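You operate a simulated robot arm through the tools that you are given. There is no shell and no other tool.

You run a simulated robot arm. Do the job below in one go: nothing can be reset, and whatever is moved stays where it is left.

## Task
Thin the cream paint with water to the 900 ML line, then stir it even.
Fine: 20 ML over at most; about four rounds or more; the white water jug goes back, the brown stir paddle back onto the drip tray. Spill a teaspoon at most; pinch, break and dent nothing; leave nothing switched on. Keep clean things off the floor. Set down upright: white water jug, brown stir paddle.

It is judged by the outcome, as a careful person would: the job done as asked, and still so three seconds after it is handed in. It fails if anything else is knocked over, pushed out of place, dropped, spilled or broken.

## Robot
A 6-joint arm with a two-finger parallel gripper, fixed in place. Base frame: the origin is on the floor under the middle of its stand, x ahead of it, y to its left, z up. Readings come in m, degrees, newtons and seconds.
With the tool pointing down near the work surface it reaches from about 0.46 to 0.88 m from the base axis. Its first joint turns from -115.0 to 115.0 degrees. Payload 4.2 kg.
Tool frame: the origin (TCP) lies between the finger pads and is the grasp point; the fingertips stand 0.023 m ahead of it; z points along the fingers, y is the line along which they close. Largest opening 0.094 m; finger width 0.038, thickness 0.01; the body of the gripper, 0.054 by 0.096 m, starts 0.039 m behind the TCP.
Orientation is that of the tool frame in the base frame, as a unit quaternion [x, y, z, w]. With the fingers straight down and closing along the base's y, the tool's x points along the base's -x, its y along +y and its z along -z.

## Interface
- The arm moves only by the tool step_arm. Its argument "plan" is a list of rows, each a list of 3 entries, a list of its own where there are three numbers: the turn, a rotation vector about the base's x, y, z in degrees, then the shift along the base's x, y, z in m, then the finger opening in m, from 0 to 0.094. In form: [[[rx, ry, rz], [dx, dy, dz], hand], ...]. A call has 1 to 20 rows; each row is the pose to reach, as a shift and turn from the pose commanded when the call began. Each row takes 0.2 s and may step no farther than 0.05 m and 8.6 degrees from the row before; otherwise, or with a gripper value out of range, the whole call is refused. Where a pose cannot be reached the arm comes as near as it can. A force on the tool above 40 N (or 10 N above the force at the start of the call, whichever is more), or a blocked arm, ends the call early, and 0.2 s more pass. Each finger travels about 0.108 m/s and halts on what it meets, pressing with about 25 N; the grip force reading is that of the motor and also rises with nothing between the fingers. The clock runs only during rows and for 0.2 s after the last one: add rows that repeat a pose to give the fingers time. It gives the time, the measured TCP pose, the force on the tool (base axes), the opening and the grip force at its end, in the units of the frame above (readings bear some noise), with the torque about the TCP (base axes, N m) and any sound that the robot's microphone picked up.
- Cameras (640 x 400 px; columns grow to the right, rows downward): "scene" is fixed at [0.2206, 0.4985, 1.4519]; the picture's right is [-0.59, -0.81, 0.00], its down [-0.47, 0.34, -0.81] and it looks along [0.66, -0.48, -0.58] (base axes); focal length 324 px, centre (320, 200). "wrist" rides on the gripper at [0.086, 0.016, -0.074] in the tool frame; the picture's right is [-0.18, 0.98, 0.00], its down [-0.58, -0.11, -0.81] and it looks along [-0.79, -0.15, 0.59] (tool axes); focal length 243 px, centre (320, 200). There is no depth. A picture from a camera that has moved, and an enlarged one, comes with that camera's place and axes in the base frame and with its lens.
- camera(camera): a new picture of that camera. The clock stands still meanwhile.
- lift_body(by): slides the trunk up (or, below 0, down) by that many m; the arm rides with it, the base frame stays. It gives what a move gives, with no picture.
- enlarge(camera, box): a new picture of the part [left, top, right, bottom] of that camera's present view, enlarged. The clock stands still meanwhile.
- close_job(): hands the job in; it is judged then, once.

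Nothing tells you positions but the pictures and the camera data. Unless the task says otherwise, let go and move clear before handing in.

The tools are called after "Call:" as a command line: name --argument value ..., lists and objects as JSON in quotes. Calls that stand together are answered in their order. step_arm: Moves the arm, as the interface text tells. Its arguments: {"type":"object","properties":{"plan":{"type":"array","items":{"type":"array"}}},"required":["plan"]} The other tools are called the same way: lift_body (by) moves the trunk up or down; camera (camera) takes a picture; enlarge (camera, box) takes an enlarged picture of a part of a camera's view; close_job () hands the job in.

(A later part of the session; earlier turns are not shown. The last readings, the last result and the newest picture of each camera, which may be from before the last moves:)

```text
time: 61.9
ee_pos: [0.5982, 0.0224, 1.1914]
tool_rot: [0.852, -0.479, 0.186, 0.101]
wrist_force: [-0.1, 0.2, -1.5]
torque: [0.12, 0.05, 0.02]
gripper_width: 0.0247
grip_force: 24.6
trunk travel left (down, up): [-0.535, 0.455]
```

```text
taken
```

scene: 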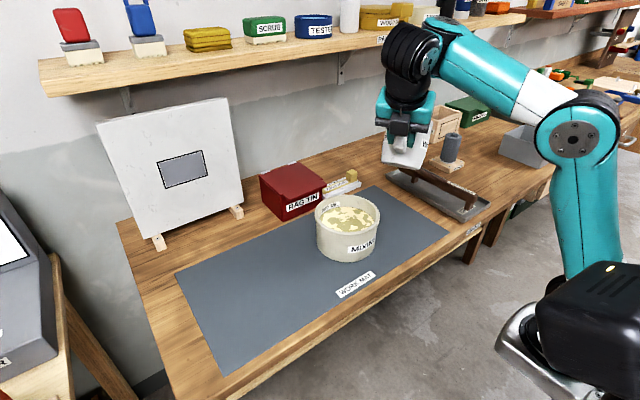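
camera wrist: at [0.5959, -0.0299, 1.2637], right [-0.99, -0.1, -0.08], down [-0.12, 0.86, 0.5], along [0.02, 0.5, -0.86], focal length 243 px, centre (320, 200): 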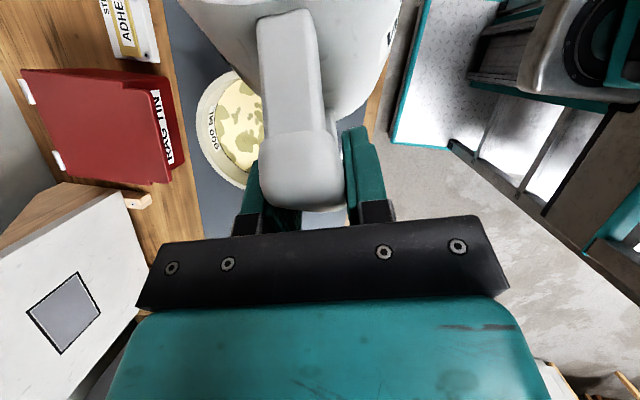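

That was free. Now I'll try a further 8° of tilting back here.

Call:
step_arm --plan '[[[-3.42, -2.08, 0], [0, 0, 0], 0.01], [[-6.84, -4.16, 0], [0, 0, 0], 0.01], [[-6.84, -4.16, 0], [0, 0, 0], 0.01]]'

```text
time: 62.7
ee_pos: [0.6006, 0.0137, 1.1869]
tool_rot: [0.85, -0.477, 0.2, 0.104]
wrist_force: [-0.2, -0.3, -1.7]
torque: [0.12, 0.03, 0.02]
gripper_width: 0.025
grip_force: 24.8
out of reach, approached as far as the arm can: row 1, 2, 3
trunk travel left (down, up): [-0.535, 0.455]
```

Tilting back is blocked near p ≈ 25° regardless of yaw, which fits a 115° limit on the sideways wrist joint. So I need the pitch joint to cross back over its wrap; doing that with the load hanging behind the joint should let it settle on the other side. First I'll ease the pitch and turn the jug further round.

Call:
step_arm --plan '[[[2.6, 1.55, 0], [0, 0, 0.003], 0.01], [[5.1, 3.1, 0], [0, 0, 0.005], 0.01], [[5.1, 3.1, 0], [0, 0, 0.005], 0.01]]'

```text
time: 63.5
ee_pos: [0.6006, 0.0129, 1.1923]
tool_rot: [0.859, -0.482, 0.157, 0.079]
wrist_force: [0.0, -0.6, -1.4]
torque: [0.09, 0.07, -0.01]
gripper_width: 0.0247
grip_force: 25.0
trunk travel left (down, up): [-0.535, 0.455]
```

Free. Now the yaw, 50° further clockwise, jug still at 38° tilt and high up.

Call:
step_arm --plan '[[[0, 0, -4], [0, 0, 0], 0.01], [[0, 0, -11], [0, 0, 0], 0.01], [[0, 0, -19], [0, 0, 0], 0.01], [[0, 0, -27], [0, 0, 0], 0.01], [[0, 0, -35], [0, 0, 0], 0.01], [[0, 0, -42], [0, 0, 0], 0.01], [[0, 0, -48], [0, 0, 0], 0.01], [[0, 0, -50], [0, 0, 0], 0.01], [[0, 0, -50], [0, 0, 0], 0.01]]'

Call:
camera --camera "scene"

```text
time: 65.3
ee_pos: [0.594, 0.0112, 1.177]
tool_rot: [-0.586, 0.792, -0.106, -0.134]
wrist_force: [6.9, -7.1, -11.7]
torque: [1.44, 0.39, 0.64]
gripper_width: 0.0247
grip_force: 24.7
out of reach, approached as far as the arm can: row 5, 6, 7, 8
trunk travel left (down, up): [-0.535, 0.455]
stopped in row 8: the force on the tool passed its limit at 53 N (the readings are from after the stop); the commanded pose is now the measured one
```

```text
taken
```

scene: 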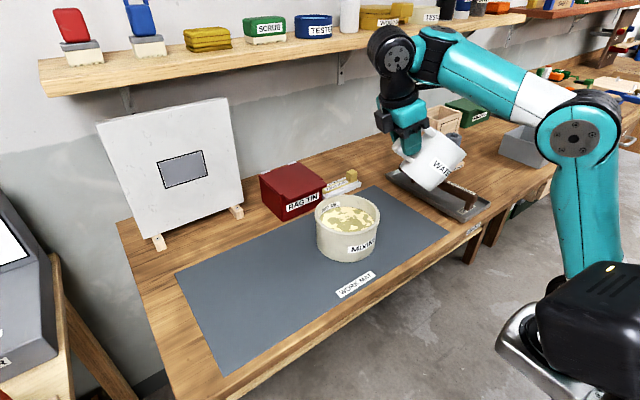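

The force limit tripped — the jug touched something. Let me look closely before any further move.

Call:
enlarge --camera "scene" --box '[350, 60, 510, 220]'

Call:
camera --camera "wrist"

```text
2.50 times, centred on (430, 140) of scene
camera zoom: at [0.2206, 0.4985, 1.4519], right [-0.59, -0.81, 0.0], down [-0.47, 0.34, -0.81], along [0.66, -0.48, -0.58], focal length 809 px, centre (45, 350)
```

zoom: 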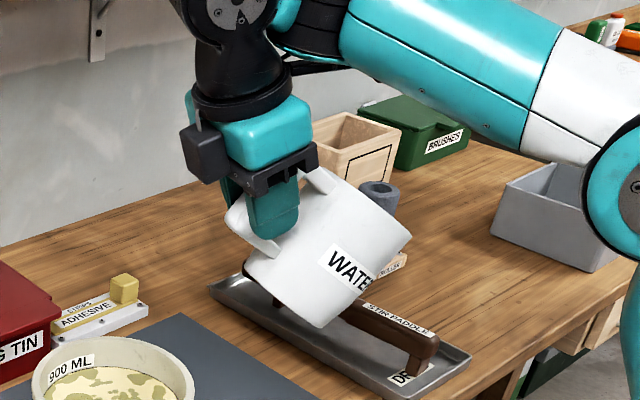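

```text
taken
camera wrist: at [0.5627, -0.0375, 1.2752], right [-0.89, 0.45, -0.07], down [0.34, 0.75, 0.56], along [0.31, 0.48, -0.82], focal length 243 px, centre (320, 200)
```

wrist: 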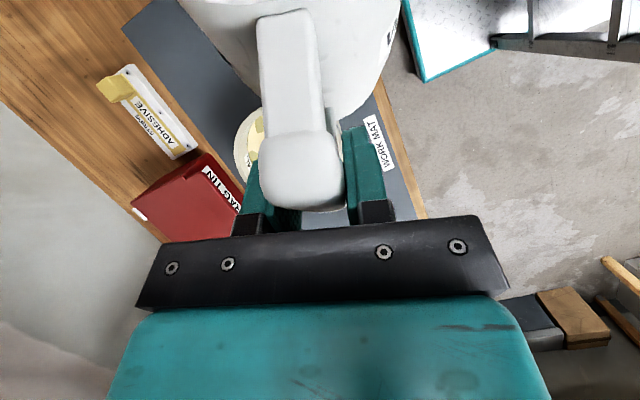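

Nothing touches the jug; the camera mast on the gripper swung into the arm's own forearm. I'll back off by turning the yaw back right away.

Call:
step_arm --plan '[[[0, 0, 5], [0, 0, 0], 0.01], [[0, 0, 12], [0, 0, 0], 0.01], [[0, 0, 18], [0, 0, 0], 0.01], [[0, 0, 18], [0, 0, 0], 0.01]]'

Call:
enlarge --camera "scene" --box '[350, 60, 510, 220]'

```text
time: 66.3
ee_pos: [0.5962, 0.0111, 1.1779]
tool_rot: [0.702, -0.691, 0.127, 0.117]
wrist_force: [0.0, -0.1, -2.0]
torque: [0.13, 0.0, 0.0]
gripper_width: 0.0246
grip_force: 25.0
trunk travel left (down, up): [-0.535, 0.455]
```

```text
2.50 times, centred on (430, 140) of scene
camera zoom: at [0.2206, 0.4985, 1.4519], right [-0.59, -0.81, 0.0], down [-0.47, 0.34, -0.81], along [0.66, -0.48, -0.58], focal length 809 px, centre (45, 350)
```

zoom: 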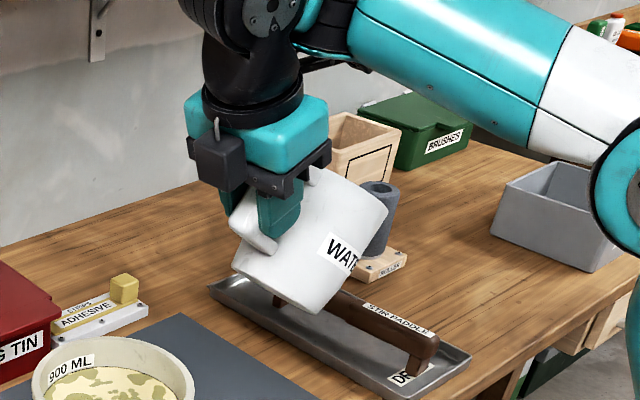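

The contact is released and the jug is still held properly (2 N, same grip). Since upright isn't reachable on this side of the wrap, I'll carry the jug sideways to above its place, and then right it on the mat by letting it pivot in the fingers. First the swing at this height.

Call:
step_arm --plan '[[[0, 0, 1.5], [0.002, 0.011, 0.003], 0.01], [[0, 0, 5], [0.0065, 0.037, 0.008], 0.01], [[0, 0, 9.5], [0.0125, 0.072, 0.013], 0.01], [[0, 0, 14.5], [0.019, 0.109, 0.018], 0.01], [[0, 0, 19.5], [0.025, 0.146, 0.023], 0.01], [[0, 0, 24.5], [0.032, 0.183, 0.028], 0.01], [[0, 0, 29.5], [0.038, 0.22, 0.03], 0.01], [[0, 0, 34.5], [0.0445, 0.257, 0.03], 0.01], [[0, 0, 39.5], [0.051, 0.294, 0.03], 0.01], [[0, 0, 44], [0.057, 0.33, 0.03], 0.01], [[0, 0, 47.5], [0.0615, 0.356, 0.03], 0.01], [[0, 0, 49], [0.0635, 0.367, 0.03], 0.01], [[0, 0, 49], [0.0635, 0.367, 0.03], 0.01]]'

Call:
camera --camera "scene"

Call:
camera --camera "wrist"

```text
time: 69.1
ee_pos: [0.593, 0.2744, 1.1335]
tool_rot: [0.926, -0.337, 0.162, 0.05]
wrist_force: [0.0, 0.2, -2.0]
torque: [0.04, 0.09, 0.03]
gripper_width: 0.0246
grip_force: 25.2
out of reach, approached as far as the arm can: row 3, 4, 5, 6, 7, 8, 9, 10, 11, 12, 13
trunk travel left (down, up): [-0.535, 0.455]
```

```text
taken
```

scene: 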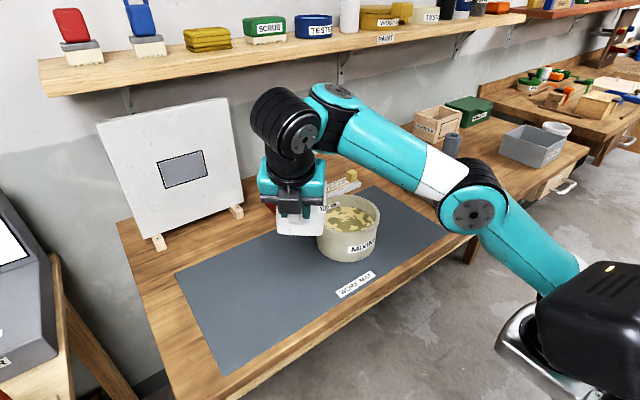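

```text
taken
camera wrist: at [0.6251, 0.2259, 1.2323], right [-0.76, -0.64, -0.08], down [-0.56, 0.6, 0.57], along [-0.32, 0.48, -0.82], focal length 243 px, centre (320, 200)
```

wrist: 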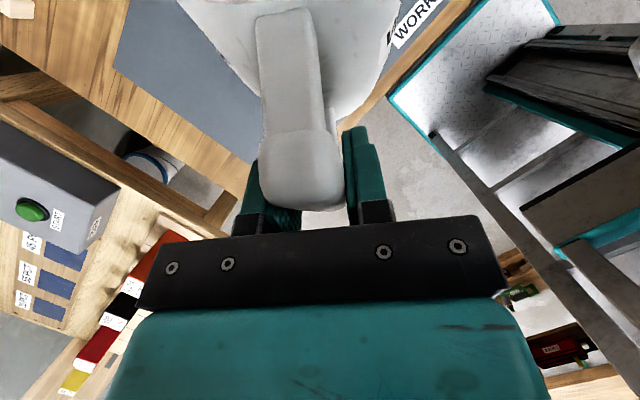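

The arm stopped short at (0.593, 0.274, 1.134), jug still tilted 38° and secure, over the mat's clear area left of the pot. Before using this posture to set the jug down, I'll probe small moves (down 2 cm, then back) to know the room available.

Call:
step_arm --plan '[[[0, 0, 0], [0, 0, -0.01], 0.01], [[0, 0, 0], [0, 0, -0.02], 0.01], [[0, 0, 0], [0, 0, -0.02], 0.01]]'

```text
time: 69.9
ee_pos: [0.5933, 0.2761, 1.1159]
tool_rot: [0.925, -0.338, 0.165, 0.053]
wrist_force: [-0.2, 0.6, -2.5]
torque: [0.09, 0.08, 0.0]
gripper_width: 0.0248
grip_force: 25.4
trunk travel left (down, up): [-0.535, 0.455]
```

Free downward. Now a probe backward (away from the spout) and down.

Call:
step_arm --plan '[[[0, 0, 0], [-0.015, 0.0125, -0.015], 0.01], [[0, 0, 0], [-0.03, 0.025, -0.03], 0.01], [[0, 0, 0], [-0.03, 0.025, -0.03], 0.01]]'

```text
time: 70.7
ee_pos: [0.5638, 0.3003, 1.0865]
tool_rot: [0.925, -0.338, 0.165, 0.052]
wrist_force: [-0.5, -0.1, -2.8]
torque: [0.08, 0.08, 0.02]
gripper_width: 0.0251
grip_force: 24.7
trunk travel left (down, up): [-0.535, 0.455]
```

All reached — so the wrist may already be back on the good side of the wrap. I'll test by turning the yaw toward the jug's original heading.

Call:
step_arm --plan '[[[0, 0, 4], [0, 0, 0.005], 0.01], [[0, 0, 10], [0.002, 0, 0.01], 0.01], [[0, 0, 17], [0.004, 0, 0.015], 0.01], [[0, 0, 24], [0.006, 0, 0.02], 0.01], [[0, 0, 31], [0.008, 0, 0.025], 0.01], [[0, 0, 36], [0.01, 0, 0.03], 0.01], [[0, 0, 36], [0.01, 0, 0.03], 0.01]]'

Call:
camera --camera "scene"

```text
time: 72.3
ee_pos: [0.5737, 0.2988, 1.117]
tool_rot: [0.984, -0.035, 0.172, -0.001]
wrist_force: [0.2, 0.2, -2.2]
torque: [-0.01, 0.11, -0.02]
gripper_width: 0.0246
grip_force: 24.5
trunk travel left (down, up): [-0.535, 0.455]
```

```text
taken
```

scene: 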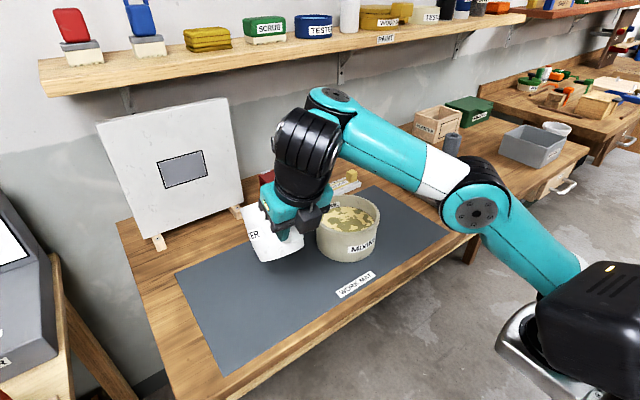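

Reached. Now tilting the jug back toward upright in steps, watching for any limit.

Call:
step_arm --plan '[[[-0.28, -4, 0], [0.003, 0, 0.003], 0.01], [[-0.63, -9, 0], [0.006, 0, 0.006], 0.01], [[-0.98, -14, 0], [0.01, 0, 0.01], 0.01], [[-0.98, -14, 0], [0.01, 0, 0.01], 0.01]]'

```text
time: 73.3
ee_pos: [0.5946, 0.3087, 1.1382]
tool_rot: [0.957, -0.033, 0.288, 0.0]
wrist_force: [-0.9, -1.4, -3.1]
torque: [0.0, 0.17, -0.03]
gripper_width: 0.0249
grip_force: 24.7
out of reach, approached as far as the arm can: row 2, 3, 4
trunk travel left (down, up): [-0.535, 0.455]
```

The jug is now only about 25° from upright; this posture allows more tilt-back the farther up and out the hand is. I'll continue outward/upward and tilt back further.

Call:
step_arm --plan '[[[-0.1, -1.5, 0], [0.01, 0.0015, 0.01], 0.01], [[-0.25, -3.5, 0], [0.02, 0.003, 0.02], 0.01], [[-0.42, -6, 0], [0.03, 0.004, 0.03], 0.01], [[-0.6, -8.5, 0], [0.04, 0.005, 0.04], 0.01], [[-0.6, -8.5, 0], [0.04, 0.005, 0.04], 0.01]]'

Call:
camera --camera "scene"

```text
time: 74.5
ee_pos: [0.6434, 0.2816, 1.1608]
tool_rot: [0.94, -0.024, 0.341, -0.018]
wrist_force: [0.1, -0.2, -2.5]
torque: [-0.02, 0.14, -0.02]
gripper_width: 0.0249
grip_force: 25.2
out of reach, approached as far as the arm can: row 1, 2, 3, 4, 5
trunk travel left (down, up): [-0.535, 0.455]
```

```text
taken
```

scene: 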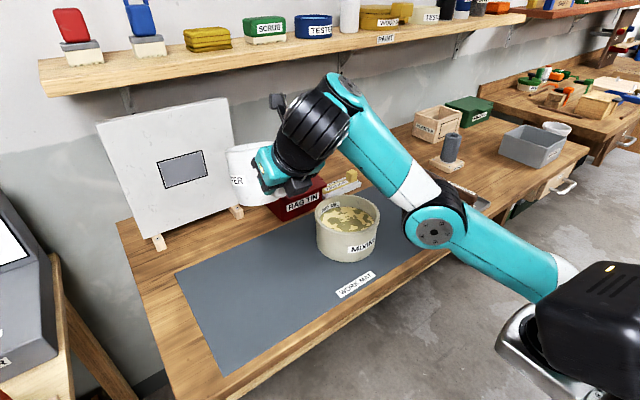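

The jug is now within about 18° of upright. I'll lower the trunk with this arm posture, in stages, checking that the low elbow stays clear of the bench edge.

Call:
lift_body --by -0.1

Call:
camera --camera "scene"

Call:
camera --camera "wrist"

```text
time: 75.8
ee_pos: [0.6433, 0.2802, 1.0606]
tool_rot: [0.94, -0.025, 0.339, -0.017]
wrist_force: [-0.3, 0.8, -2.1]
torque: [0.0, 0.1, 0.0]
gripper_width: 0.0248
grip_force: 25.3
trunk travel left (down, up): [-0.435, 0.555]
```

```text
taken
```

scene: 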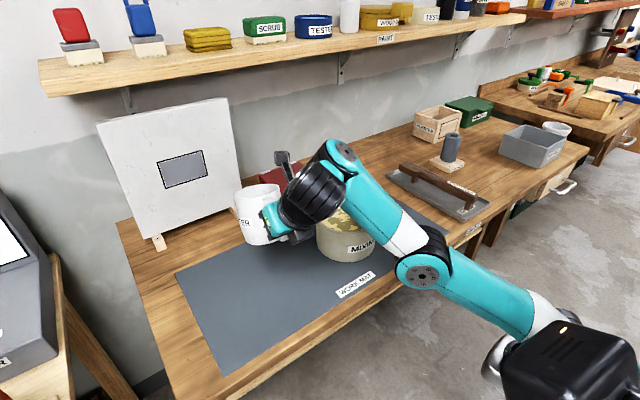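

```text
taken
camera wrist: at [0.6609, 0.2588, 1.1713], right [-0.17, -0.97, -0.17], down [-0.96, 0.13, 0.25], along [-0.23, 0.2, -0.95], focal length 243 px, centre (320, 200)
```

wrist: 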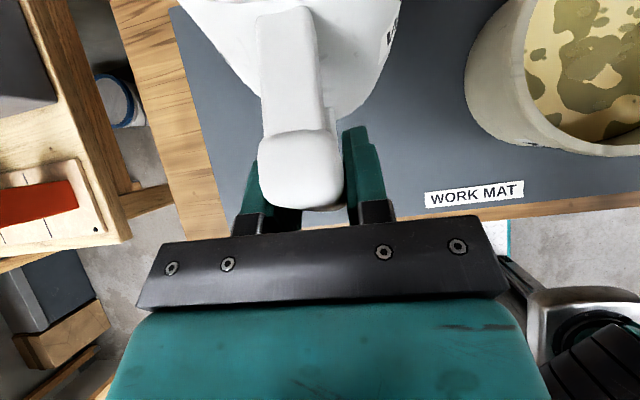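

The elbow is well in front of the bench edge and the jug is nearly level over its area of the mat. I'll lower another 9 cm, stopping just short of contact.

Call:
lift_body --by -0.085

Call:
enlarge --camera "scene" --box '[200, 180, 420, 320]'

Call:
camera --camera "scene"

```text
time: 77.0
ee_pos: [0.6435, 0.2826, 0.976]
tool_rot: [0.94, -0.024, 0.339, -0.018]
wrist_force: [-0.2, 0.1, -3.5]
torque: [-0.01, 0.11, -0.01]
gripper_width: 0.0251
grip_force: 25.0
trunk travel left (down, up): [-0.35, 0.64]
```

```text
2.86 times, centred on (310, 250) of scene
camera zoom: at [0.2206, 0.4985, 1.4519], right [-0.59, -0.81, 0.0], down [-0.47, 0.34, -0.81], along [0.66, -0.48, -0.58], focal length 924 px, centre (349, 57)
```

zoom: 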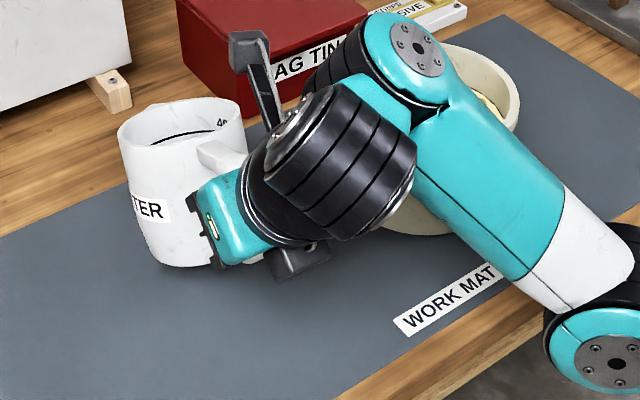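

```text
taken
```

scene: 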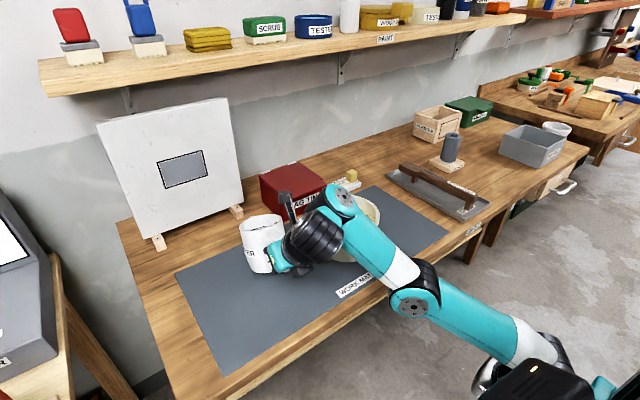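

The jug's base is now about 2 cm above the mat. The elbow is the critical part, so I'll zoom on it against the bench's front edge before lowering the last bit.

Call:
enlarge --camera "scene" --box '[340, 230, 500, 340]'

Call:
enlarge --camera "scene" --box '[210, 200, 320, 290]'

Call:
camera --camera "wrist"

```text
3.64 times, centred on (420, 285) of scene
camera zoom: at [0.2206, 0.4985, 1.4519], right [-0.59, -0.81, 0.0], down [-0.47, 0.34, -0.81], along [0.66, -0.48, -0.58], focal length 1176 px, centre (-44, -109)
```

zoom: 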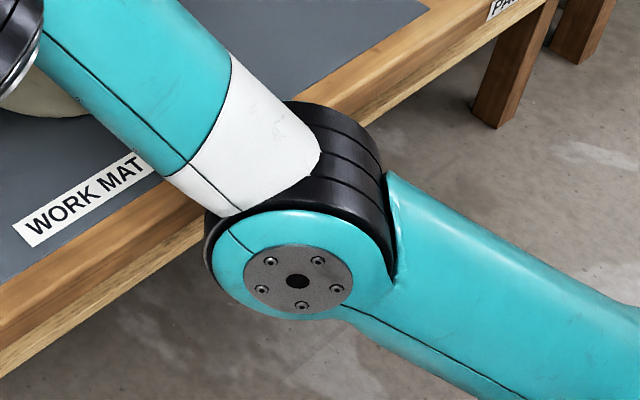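

```text
4.44 times, centred on (265, 245) of scene
camera zoom: at [0.2206, 0.4985, 1.4519], right [-0.59, -0.81, 0.0], down [-0.47, 0.34, -0.81], along [0.66, -0.48, -0.58], focal length 1438 px, centre (564, 0)
```

zoom: 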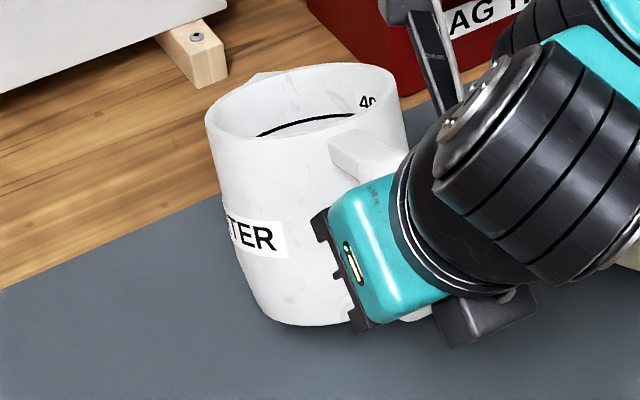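

```text
taken
camera wrist: at [0.6609, 0.2588, 1.0863], right [-0.17, -0.97, -0.17], down [-0.96, 0.13, 0.25], along [-0.23, 0.2, -0.95], focal length 243 px, centre (320, 200)
```

wrist: 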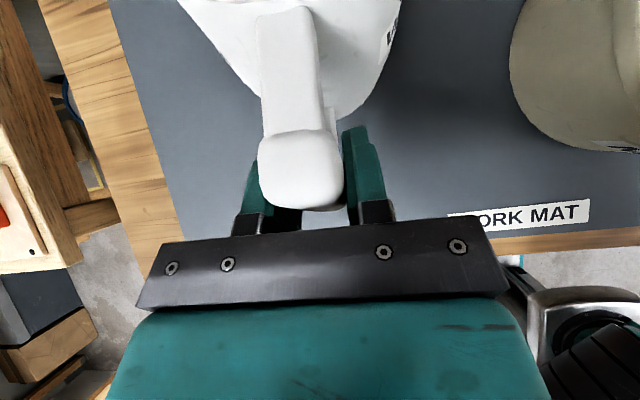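

The elbow is clear and still above bench-top level. I'll lower the trunk the last 1.8 cm so that the jug's front bottom edge just meets the mat.

Call:
lift_body --by -0.018

Call:
enlarge --camera "scene" --box '[210, 200, 320, 290]'

```text
time: 77.7
ee_pos: [0.6423, 0.2809, 0.9587]
tool_rot: [0.94, -0.024, 0.34, -0.018]
wrist_force: [0.5, -0.7, -3.0]
torque: [0.0, 0.13, 0.0]
gripper_width: 0.0249
grip_force: 24.3
trunk travel left (down, up): [-0.332, 0.658]
```

```text
4.44 times, centred on (265, 245) of scene
camera zoom: at [0.2206, 0.4985, 1.4519], right [-0.59, -0.81, 0.0], down [-0.47, 0.34, -0.81], along [0.66, -0.48, -0.58], focal length 1438 px, centre (564, 0)
```

zoom: 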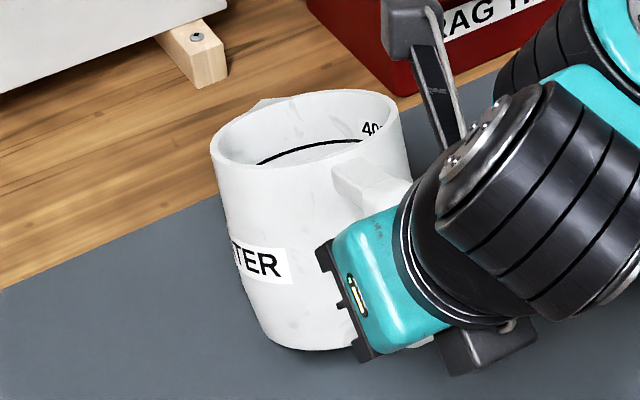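

Just above contact. Now I'll lower by the arm in small rows, moving slightly back, so the jug's front edge meets the mat and the jug rights itself by pivoting in the fingers; first half.

Call:
step_arm --plan '[[[0.06, 1.2, 0], [-0.002, 0.0001, -0.005], 0.01], [[0.12, 2.4, 0], [-0.005, 0.0002, -0.01], 0.01], [[0.18, 3.6, 0], [-0.008, 0.0004, -0.015], 0.01], [[0.25, 5, 0], [-0.011, 0.0006, -0.021], 0.01], [[0.25, 5, 0], [-0.011, 0.0006, -0.021], 0.01]]'

Call:
enlarge --camera "scene" --box '[210, 200, 320, 290]'

```text
time: 78.9
ee_pos: [0.6338, 0.2865, 0.9421]
tool_rot: [0.954, -0.027, 0.298, -0.019]
wrist_force: [-14.1, -3.0, 20.1]
torque: [-0.52, -1.54, -0.59]
gripper_width: 0.0249
grip_force: 25.1
out of reach, approached as far as the arm can: row 2, 3, 4, 5
trunk travel left (down, up): [-0.332, 0.658]
```

```text
4.44 times, centred on (265, 245) of scene
camera zoom: at [0.2206, 0.4985, 1.4519], right [-0.59, -0.81, 0.0], down [-0.47, 0.34, -0.81], along [0.66, -0.48, -0.58], focal length 1438 px, centre (564, 0)
```

zoom: 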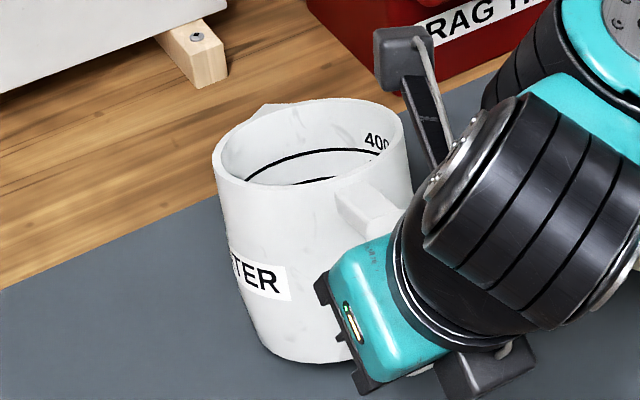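

The fingers hold the jug more firmly than expected (20 N reaction, no pivot yet), so I won't force it. But that upward push may have carried the wrapped joint back across, so I'll relieve the contact by rising 1.5 cm and test a tilt back toward upright.

Call:
step_arm --plan '[[[0, 0, 0], [0, 0, 0.006], 0.01], [[0, 0, 0], [0, 0, 0.015], 0.01], [[0, 0, 0], [0, 0, 0.015], 0.01]]'

```text
time: 79.7
ee_pos: [0.6361, 0.2865, 0.9541]
tool_rot: [0.954, -0.026, 0.298, -0.019]
wrist_force: [-0.4, -0.4, -1.3]
torque: [0.01, 0.13, 0.01]
gripper_width: 0.0248
grip_force: 25.2
trunk travel left (down, up): [-0.332, 0.658]
```

Contact released. Now testing a small tilt back with a slight rise.

Call:
step_arm --plan '[[[-0.1, -2, 0], [0, 0, 0.004], 0.01], [[-0.2, -4, 0], [0, 0, 0.008], 0.01], [[-0.3, -6, 0], [0, 0, 0.012], 0.01], [[-0.3, -6, 0], [0, 0, 0.012], 0.01]]'

Call:
camera --camera "scene"

```text
time: 80.7
ee_pos: [0.6391, 0.2788, 0.966]
tool_rot: [0.938, -0.023, 0.345, -0.022]
wrist_force: [-0.7, 0.0, -2.0]
torque: [0.0, 0.17, 0.0]
gripper_width: 0.0248
grip_force: 25.2
out of reach, approached as far as the arm can: row 3, 4
trunk travel left (down, up): [-0.332, 0.658]
```

```text
taken
```

scene: 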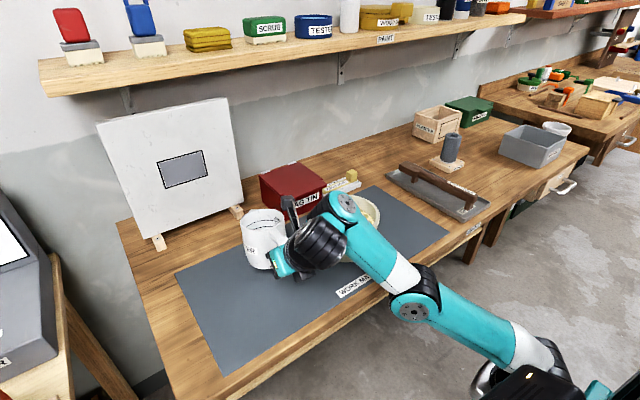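

The tilt is now about 17.6° with only small sideways drift. I'll try a few more degrees toward upright while clear of the mat.

Call:
step_arm --plan '[[[-0.1, -2, 0], [0.002, -0.003, 0.006], 0.01], [[-0.2, -4, 0], [0.004, -0.006, 0.012], 0.01], [[-0.3, -6, 0], [0.006, -0.01, 0.018], 0.01], [[-0.4, -8, 0], [0.008, -0.014, 0.024], 0.01], [[-0.4, -8, 0], [0.008, -0.014, 0.024], 0.01]]'

```text
time: 81.9
ee_pos: [0.6421, 0.2533, 0.9988]
tool_rot: [0.929, -0.018, 0.369, -0.025]
wrist_force: [0.0, 0.2, -2.2]
torque: [0.02, 0.16, 0.0]
gripper_width: 0.0249
grip_force: 25.2
out of reach, approached as far as the arm can: row 1, 2, 3, 4, 5
trunk travel left (down, up): [-0.332, 0.658]
```

Orientation is close (about 15° from upright), with a small roll. I'll test one thing: whether moving inward is free now, which would mean the wrapped joint has crossed back.

Call:
step_arm --plan '[[[0, 0, 0], [-0.012, 0.003, 0.004], 0.01], [[0, 0, 0], [-0.025, 0.006, 0.008], 0.01], [[0, 0, 0], [-0.025, 0.006, 0.008], 0.01]]'

```text
time: 82.7
ee_pos: [0.6292, 0.2564, 1.0078]
tool_rot: [0.93, -0.017, 0.366, -0.028]
wrist_force: [0.4, 0.3, -2.0]
torque: [-0.02, 0.15, 0.03]
gripper_width: 0.0251
grip_force: 25.0
out of reach, approached as far as the arm can: row 1, 2, 3
trunk travel left (down, up): [-0.332, 0.658]
```

Inward is still blocked, so the wrist hasn't crossed. I'll set the jug down here: with only ~15° of tilt left, its front edge can rest on the mat and it can settle back upright as the fingers ease off. Checking the elbow clearance first.

Call:
enlarge --camera "scene" --box '[200, 180, 500, 370]'

Call:
camera --camera "wrist"

```text
2.11 times, centred on (350, 275) of scene
camera zoom: at [0.2206, 0.4985, 1.4519], right [-0.59, -0.81, 0.0], down [-0.47, 0.34, -0.81], along [0.66, -0.48, -0.58], focal length 681 px, centre (257, 42)
```

zoom: 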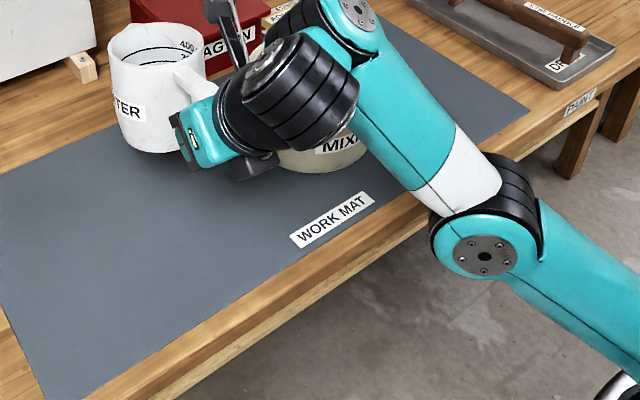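

```text
taken
camera wrist: at [0.6413, 0.2325, 1.1197], right [-0.15, -0.97, -0.19], down [-0.97, 0.11, 0.2], along [-0.18, 0.21, -0.96], focal length 243 px, centre (320, 200)
```

wrist: 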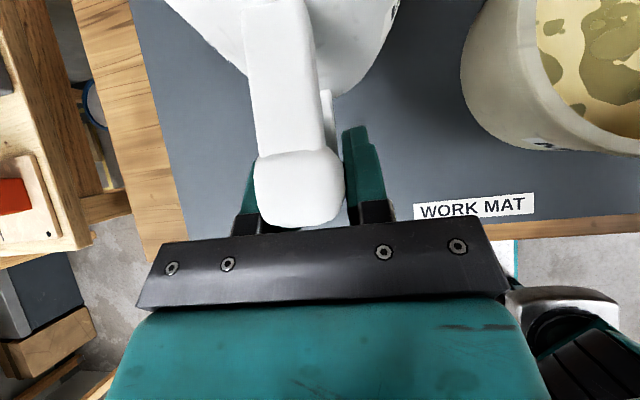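

The wrist view shows the jug did pivot somewhat in the fingers during that contact, so it is closer to upright than the tool suggests. Zooming to judge its actual tilt.

Call:
enlarge --camera "scene" --box '[230, 180, 330, 270]'

Call:
enlarge --camera "wrist" --box '[200, 0, 420, 240]'

```text
4.44 times, centred on (280, 225) of scene
camera zoom: at [0.2206, 0.4985, 1.4519], right [-0.59, -0.81, 0.0], down [-0.47, 0.34, -0.81], along [0.66, -0.48, -0.58], focal length 1438 px, centre (498, 89)
```

zoom: 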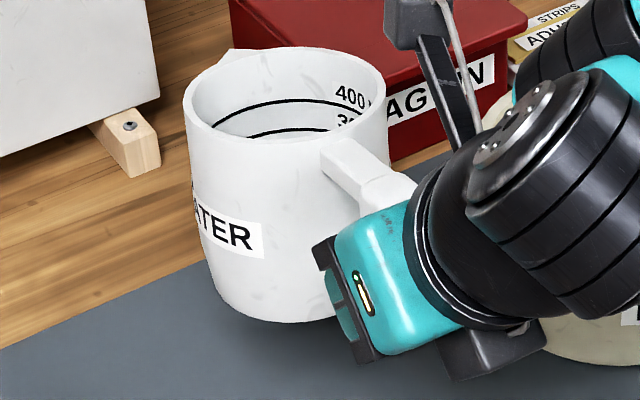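

```text
1.67 times, centred on (310, 120) of wrist
camera zoom: at [0.6413, 0.2325, 1.1197], right [-0.15, -0.97, -0.19], down [-0.97, 0.11, 0.2], along [-0.18, 0.21, -0.96], focal length 404 px, centre (337, 333)
```

zoom: 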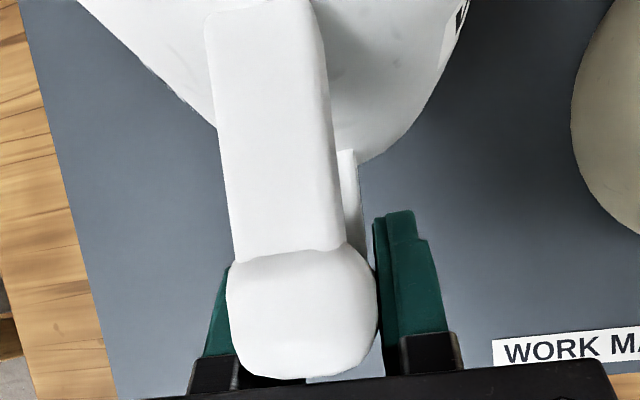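

The jug is now within roughly 8° of upright. I'll lower the trunk 5 cm and look again before the last bit.

Call:
lift_body --by -0.05

Call:
camera --camera "scene"

Call:
enlarge --camera "scene" --box '[230, 190, 350, 290]'

```text
time: 83.6
ee_pos: [0.6295, 0.2571, 0.9588]
tool_rot: [0.93, -0.017, 0.366, -0.029]
wrist_force: [0.2, -0.5, -3.0]
torque: [0.02, 0.18, 0.02]
gripper_width: 0.0249
grip_force: 25.4
trunk travel left (down, up): [-0.282, 0.708]
```

```text
taken
```

scene: 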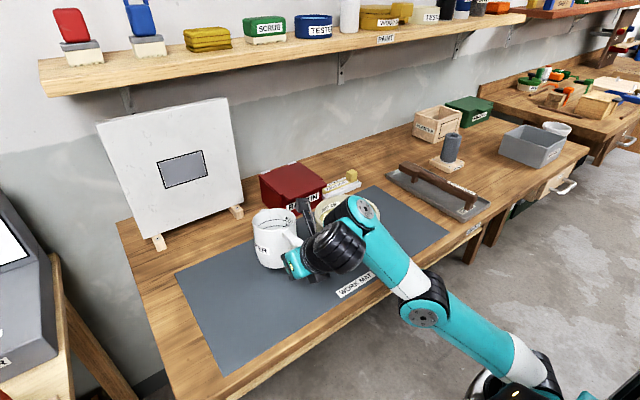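

```text
4.00 times, centred on (290, 240) of scene
camera zoom: at [0.2206, 0.4985, 1.4519], right [-0.59, -0.81, 0.0], down [-0.47, 0.34, -0.81], along [0.66, -0.48, -0.58], focal length 1294 px, centre (440, 40)
```

zoom: 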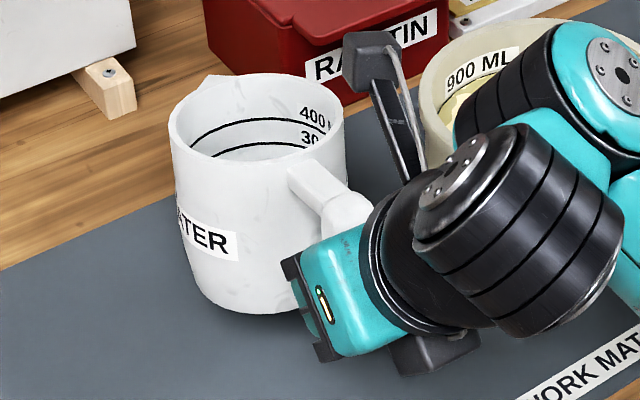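

Everything clear. Lowering another 1.5 cm.

Call:
lift_body --by -0.015

Call:
enlarge --camera "scene" --box '[230, 190, 350, 290]'

```text
time: 84.2
ee_pos: [0.6281, 0.256, 0.9423]
tool_rot: [0.93, -0.017, 0.366, -0.029]
wrist_force: [-0.2, 0.5, -2.5]
torque: [-0.05, 0.15, 0.0]
gripper_width: 0.0251
grip_force: 24.9
trunk travel left (down, up): [-0.267, 0.723]
```

```text
4.00 times, centred on (290, 240) of scene
camera zoom: at [0.2206, 0.4985, 1.4519], right [-0.59, -0.81, 0.0], down [-0.47, 0.34, -0.81], along [0.66, -0.48, -0.58], focal length 1294 px, centre (440, 40)
```

zoom: 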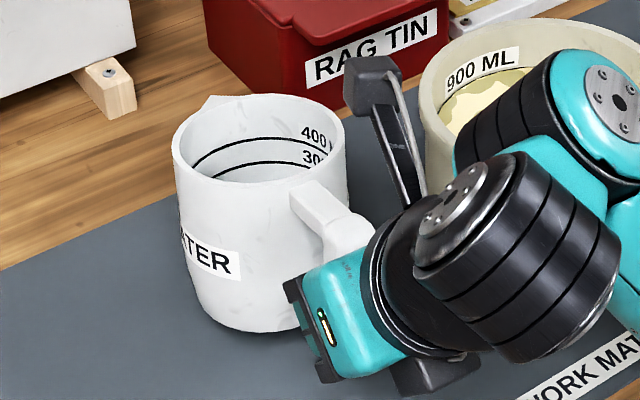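

No contact yet. Continuing in smaller steps.

Call:
lift_body --by -0.008

```text
time: 84.8
ee_pos: [0.6279, 0.2563, 0.9364]
tool_rot: [0.93, -0.017, 0.365, -0.03]
wrist_force: [0.0, 0.2, -1.8]
torque: [0.0, 0.18, 0.01]
gripper_width: 0.025
grip_force: 25.3
trunk travel left (down, up): [-0.259, 0.731]
```

Call:
lift_body --by -0.006

Call:
enlarge --camera "scene" --box '[230, 190, 350, 290]'

Call:
enlarge --camera "scene" --box '[340, 240, 500, 360]'

```text
time: 85.3
ee_pos: [0.6285, 0.2558, 0.9287]
tool_rot: [0.93, -0.017, 0.365, -0.029]
wrist_force: [-0.3, 1.5, -1.8]
torque: [-0.04, 0.15, -0.03]
gripper_width: 0.0248
grip_force: 24.6
trunk travel left (down, up): [-0.253, 0.737]
```

```text
4.00 times, centred on (290, 240) of scene
camera zoom: at [0.2206, 0.4985, 1.4519], right [-0.59, -0.81, 0.0], down [-0.47, 0.34, -0.81], along [0.66, -0.48, -0.58], focal length 1294 px, centre (440, 40)
```

zoom: 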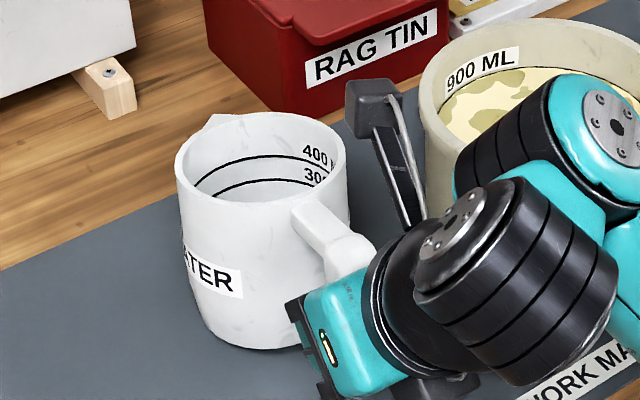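

```text
3.33 times, centred on (420, 300) of scene
camera zoom: at [0.2206, 0.4985, 1.4519], right [-0.59, -0.81, 0.0], down [-0.47, 0.34, -0.81], along [0.66, -0.48, -0.58], focal length 1078 px, centre (-13, -133)
```

zoom: 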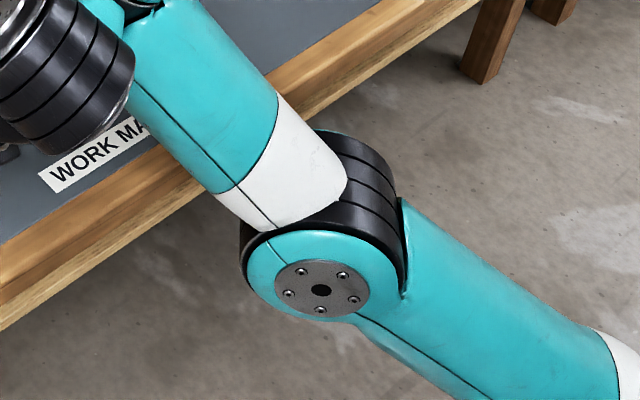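

Still no contact; the jug must be almost level. Small further steps.

Call:
lift_body --by -0.005

```text
time: 85.9
ee_pos: [0.6274, 0.255, 0.9251]
tool_rot: [0.93, -0.017, 0.366, -0.029]
wrist_force: [1.4, 0.5, 4.9]
torque: [-0.09, -0.79, 0.17]
gripper_width: 0.0248
grip_force: 24.9
trunk travel left (down, up): [-0.248, 0.742]
```

The jug's front edge touches the mat (7 N) with about 4° of tilt left. I'll open the fingers gently so that it settles flat.

Call:
step_arm --plan '[[[0, 0, 0], [0, 0, 0], 0.027], [[0, 0, 0], [0, 0, 0], 0.029], [[0, 0, 0], [0, 0, 0], 0.032]]'

Call:
enlarge --camera "scene" --box '[230, 190, 350, 290]'

Call:
camera --camera "wrist"

```text
time: 86.7
ee_pos: [0.6283, 0.2558, 0.9227]
tool_rot: [0.93, -0.018, 0.365, -0.029]
wrist_force: [-1.3, 0.4, -0.3]
torque: [-0.02, -0.1, 0.01]
gripper_width: 0.0321
grip_force: 0.0
trunk travel left (down, up): [-0.248, 0.742]
```

```text
4.00 times, centred on (290, 240) of scene
camera zoom: at [0.2206, 0.4985, 1.4519], right [-0.59, -0.81, 0.0], down [-0.47, 0.34, -0.81], along [0.66, -0.48, -0.58], focal length 1294 px, centre (440, 40)
```

zoom: 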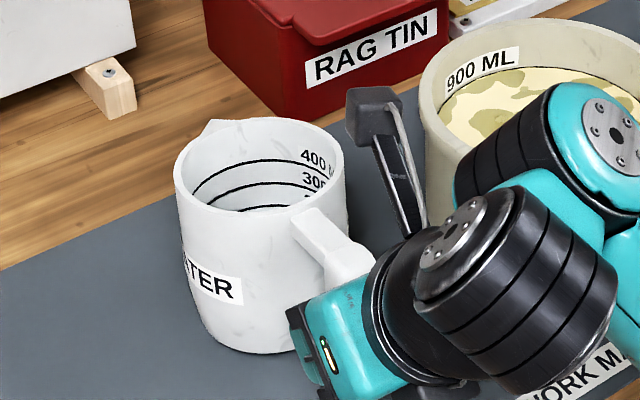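

```text
taken
camera wrist: at [0.6413, 0.2325, 1.0357], right [-0.15, -0.97, -0.19], down [-0.97, 0.11, 0.2], along [-0.18, 0.21, -0.96], focal length 243 px, centre (320, 200)
```

wrist: 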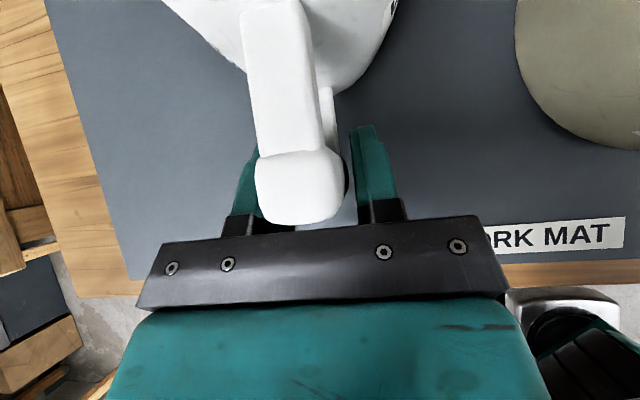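

The jug is standing upright on the mat, released without a spill. I'll open wider and raise the trunk to clear it.

Call:
step_arm --plan '[[[0, 0, 0], [0, 0, 0], 0.045], [[0, 0, 0], [0, 0, 0], 0.06], [[0, 0, 0], [0, 0, 0], 0.07]]'

Call:
lift_body --by 0.2

Call:
camera --camera "scene"

Call:
enlarge --camera "scene" --box '[220, 190, 400, 300]'

```text
time: 87.5
ee_pos: [0.6293, 0.257, 0.9247]
tool_rot: [0.93, -0.018, 0.365, -0.029]
wrist_force: [-1.1, 0.2, -0.5]
torque: [-0.03, -0.1, -0.02]
gripper_width: 0.0699
grip_force: 0.1
trunk travel left (down, up): [-0.248, 0.742]
```

```text
time: 89.7
ee_pos: [0.6297, 0.2565, 1.1235]
tool_rot: [0.93, -0.018, 0.366, -0.029]
wrist_force: [-0.9, -0.3, 1.4]
torque: [0.05, 0.02, -0.04]
gripper_width: 0.07
grip_force: 0.0
trunk travel left (down, up): [-0.448, 0.542]
```

```text
taken
```

scene: 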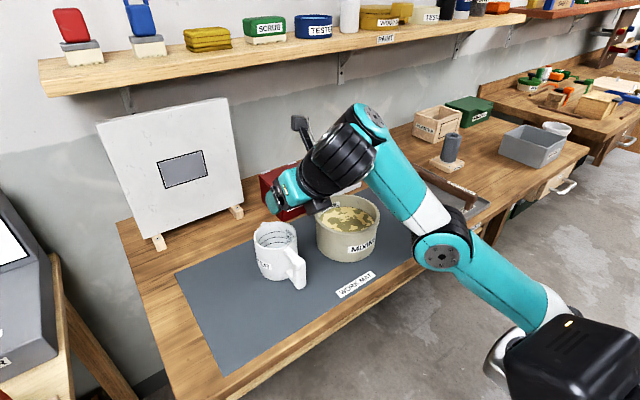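

```text
3.56 times, centred on (310, 245) of scene
camera zoom: at [0.2206, 0.4985, 1.4519], right [-0.59, -0.81, 0.0], down [-0.47, 0.34, -0.81], along [0.66, -0.48, -0.58], focal length 1150 px, centre (356, 40)
```

zoom: 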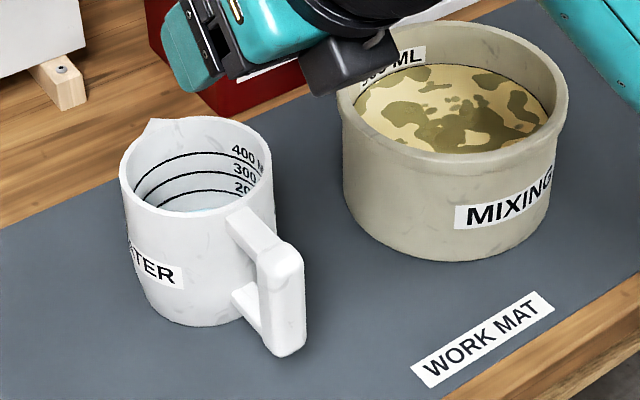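

The jug stands upright with its water, about 7 cm from its original spot; I'll correct that once the wrist is sorted out. Raising further to have free space for untangling the wrist.

Call:
lift_body --by 0.2

Call:
step_arm --plan '[[[0, 7, 0], [0, -0.02, 0], 0.07], [[0, 14, 0], [0, -0.04, -0.01], 0.07], [[0, 21, 0], [0, -0.06, -0.02], 0.07], [[0, 28, 0], [0, -0.08, -0.03], 0.07], [[0, 35, 0], [0, -0.1, -0.04], 0.07], [[0, 41, 0], [0, -0.12, -0.05], 0.07], [[0, 41, 0], [0, -0.12, -0.05], 0.07]]'

Call:
camera --camera "scene"

```text
time: 91.8
ee_pos: [0.6282, 0.2561, 1.3244]
tool_rot: [0.93, -0.018, 0.365, -0.029]
wrist_force: [-0.2, 0.7, -0.9]
torque: [0.01, -0.01, 0.01]
gripper_width: 0.0703
grip_force: 0.0
trunk travel left (down, up): [-0.648, 0.342]
```

```text
time: 93.4
ee_pos: [0.629, 0.1367, 1.2754]
tool_rot: [0.999, -0.026, 0.016, -0.021]
wrist_force: [0.1, -0.1, 1.2]
torque: [0.02, 0.03, 0.01]
gripper_width: 0.07
grip_force: 0.1
out of reach, approached as far as the arm can: row 6
trunk travel left (down, up): [-0.648, 0.342]
```

```text
taken
```

scene: 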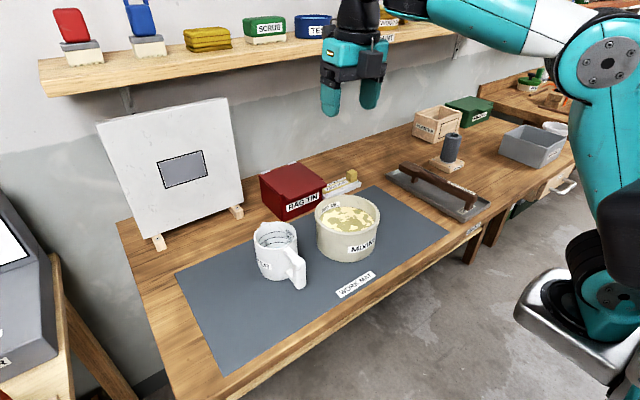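

Free hand, tool pointing down. I'll probe downward to find whether the stop is still there.

Call:
step_arm --plan '[[[0, 0, 0], [0, 0, -0.03], 0.07], [[0, 0, 0], [0, 0, -0.06], 0.07], [[0, 0, 0], [0, 0, -0.09], 0.07], [[0, 0, 0], [0, 0, -0.12], 0.07], [[0, 0, 0], [0, 0, -0.15], 0.07], [[0, 0, 0], [0, 0, -0.15], 0.07]]'

```text
time: 94.8
ee_pos: [0.6279, 0.1363, 1.1231]
tool_rot: [0.999, -0.027, 0.017, -0.021]
wrist_force: [0.3, 0.6, 0.8]
torque: [-0.03, 0.0, 0.01]
gripper_width: 0.0697
grip_force: 0.1
out of reach, approached as far as the arm can: row 2
trunk travel left (down, up): [-0.648, 0.342]
```

The hand moved straight through this time, so the wrist joint has crossed back to its normal side. I'll now pitch the tool forward again and line up behind the jug's handle at about (0.634, 0.254).

Call:
step_arm --plan '[[[-0.35, -7, 0.43], [-0.009, 0.014, 0.01], 0.07], [[-0.7, -14, 0.86], [-0.018, 0.029, 0.015], 0.07], [[-1.04, -21, 1.29], [-0.027, 0.043, 0.015], 0.07], [[-1.39, -28, 1.72], [-0.036, 0.058, 0.015], 0.07], [[-1.74, -35, 2.14], [-0.046, 0.072, 0.01], 0.07], [[-2.09, -42, 2.57], [-0.055, 0.087, 0.005], 0.07], [[-2.43, -49, 3.0], [-0.064, 0.101, 0], 0.07], [[-2.78, -56, 3.43], [-0.073, 0.116, -0.005], 0.07], [[-2.78, -56, 3.43], [-0.073, 0.116, -0.005], 0.07]]'

Call:
camera --camera "wrist"

Call:
camera --camera "scene"

```text
time: 96.8
ee_pos: [0.5565, 0.2517, 1.1197]
tool_rot: [0.875, 0.016, 0.484, -0.009]
wrist_force: [0.9, 0.5, -0.1]
torque: [-0.01, -0.04, 0.02]
gripper_width: 0.0699
grip_force: 0.0
trunk travel left (down, up): [-0.648, 0.342]
```

```text
taken
camera wrist: at [0.5392, 0.2347, 1.2321], right [-0.06, -0.99, -0.15], down [-1.0, 0.07, -0.07], along [0.08, 0.15, -0.99], focal length 243 px, centre (320, 200)
```

wrist: 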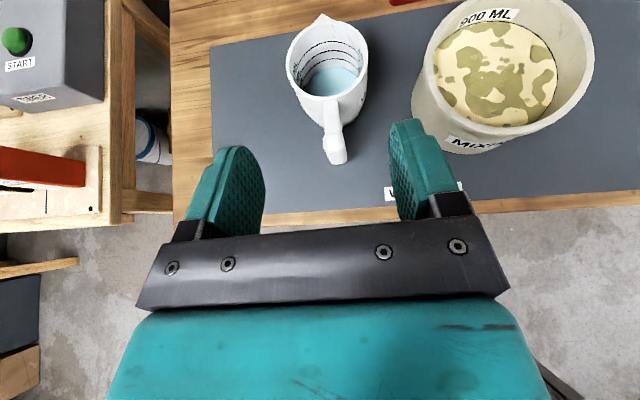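

```text
taken
```

scene: 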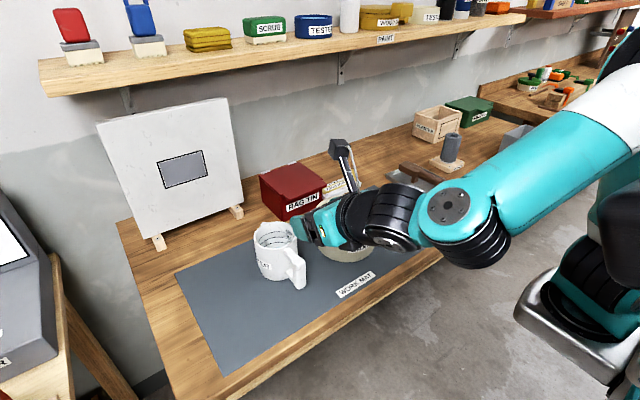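

Back in the good posture, exactly as commanded. Zooming on the handle to line up.

Call:
enlarge --camera "wrist" --box '[260, 0, 400, 175]'

```text
2.29 times, centred on (330, 88) of wrist
camera zoom: at [0.5392, 0.2347, 1.2321], right [-0.06, -0.99, -0.15], down [-1.0, 0.07, -0.07], along [0.08, 0.15, -0.99], focal length 555 px, centre (297, 457)
```

zoom: 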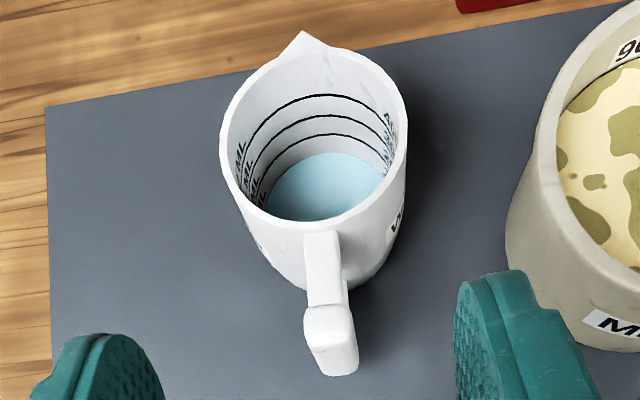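

The handle bar is at (0.630, 0.2565), jug level and heading straight ahead. I'll lower the trunk 10 cm, then the arm, to grasp height in front of the handle.

Call:
lift_body --by -0.1

Call:
step_arm --plan '[[[0, 0, 0], [-0.003, 0.002, -0.03], 0.07], [[0, 0, 0], [-0.005, 0.004, -0.06], 0.07], [[0, 0, 0], [-0.005, 0.004, -0.085], 0.07], [[0, 0, 0], [-0.005, 0.004, -0.1035], 0.07], [[0, 0, 0], [-0.005, 0.004, -0.1035], 0.07]]'

Call:
camera --camera "wrist"

```text
time: 98.2
ee_pos: [0.5559, 0.251, 1.0199]
tool_rot: [0.875, 0.016, 0.483, -0.008]
wrist_force: [-0.2, 0.2, -0.5]
torque: [0.03, -0.02, 0.0]
gripper_width: 0.0701
grip_force: 0.1
trunk travel left (down, up): [-0.548, 0.442]
```

```text
time: 99.3
ee_pos: [0.5507, 0.2551, 0.9159]
tool_rot: [0.875, 0.016, 0.483, -0.009]
wrist_force: [-0.3, 0.0, 0.4]
torque: [-0.01, 0.01, 0.01]
gripper_width: 0.0701
grip_force: 0.0
trunk travel left (down, up): [-0.548, 0.442]
```

```text
taken
camera wrist: at [0.5347, 0.238, 1.0286], right [-0.06, -0.99, -0.15], down [-1.0, 0.07, -0.06], along [0.07, 0.15, -0.99], focal length 243 px, centre (320, 200)
```

wrist: 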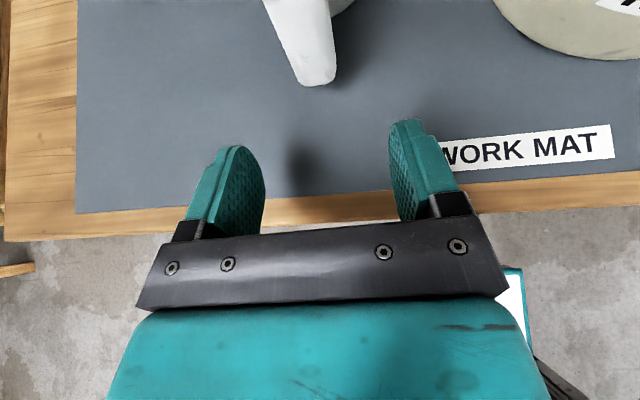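

Well aligned. Sliding forward around the handle and closing.

Call:
step_arm --plan '[[[0, 0, 0], [0.025, 0.0005, 0], 0.07], [[0, 0, 0], [0.05, 0.001, 0], 0.07], [[0, 0, 0], [0.067, 0.0013, 0], 0.07], [[0, 0, 0], [0.0765, 0.0013, 0], 0.07], [[0, 0, 0], [0.0765, 0.0013, 0], 0.07]]'

Call:
camera --camera "wrist"

```text
time: 100.5
ee_pos: [0.6277, 0.2565, 0.9173]
tool_rot: [0.875, 0.016, 0.484, -0.007]
wrist_force: [0.8, -0.3, -0.6]
torque: [-0.03, 0.01, 0.02]
gripper_width: 0.0699
grip_force: 0.1
trunk travel left (down, up): [-0.548, 0.442]
```

```text
taken
camera wrist: at [0.6114, 0.2399, 1.0284], right [-0.06, -0.99, -0.15], down [-1.0, 0.07, -0.06], along [0.07, 0.15, -0.99], focal length 243 px, centre (320, 200)
```

wrist: 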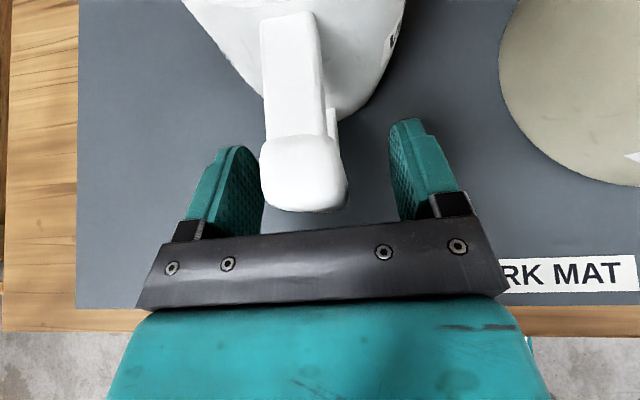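

Centred. Closing on the handle.

Call:
step_arm --plan '[[[0, 0, 0], [0, 0, 0], 0.05], [[0, 0, 0], [0, 0, 0], 0.035], [[0, 0, 0], [0, 0, 0], 0.025], [[0, 0, 0], [0, 0, 0], 0.01], [[0, 0, 0], [0, 0, 0], 0.01]]'

```text
time: 101.8
ee_pos: [0.6277, 0.2568, 0.9172]
tool_rot: [0.875, 0.016, 0.484, -0.008]
wrist_force: [-0.4, -1.5, -1.4]
torque: [0.01, -0.06, -0.15]
gripper_width: 0.0246
grip_force: 25.7
trunk travel left (down, up): [-0.548, 0.442]
```

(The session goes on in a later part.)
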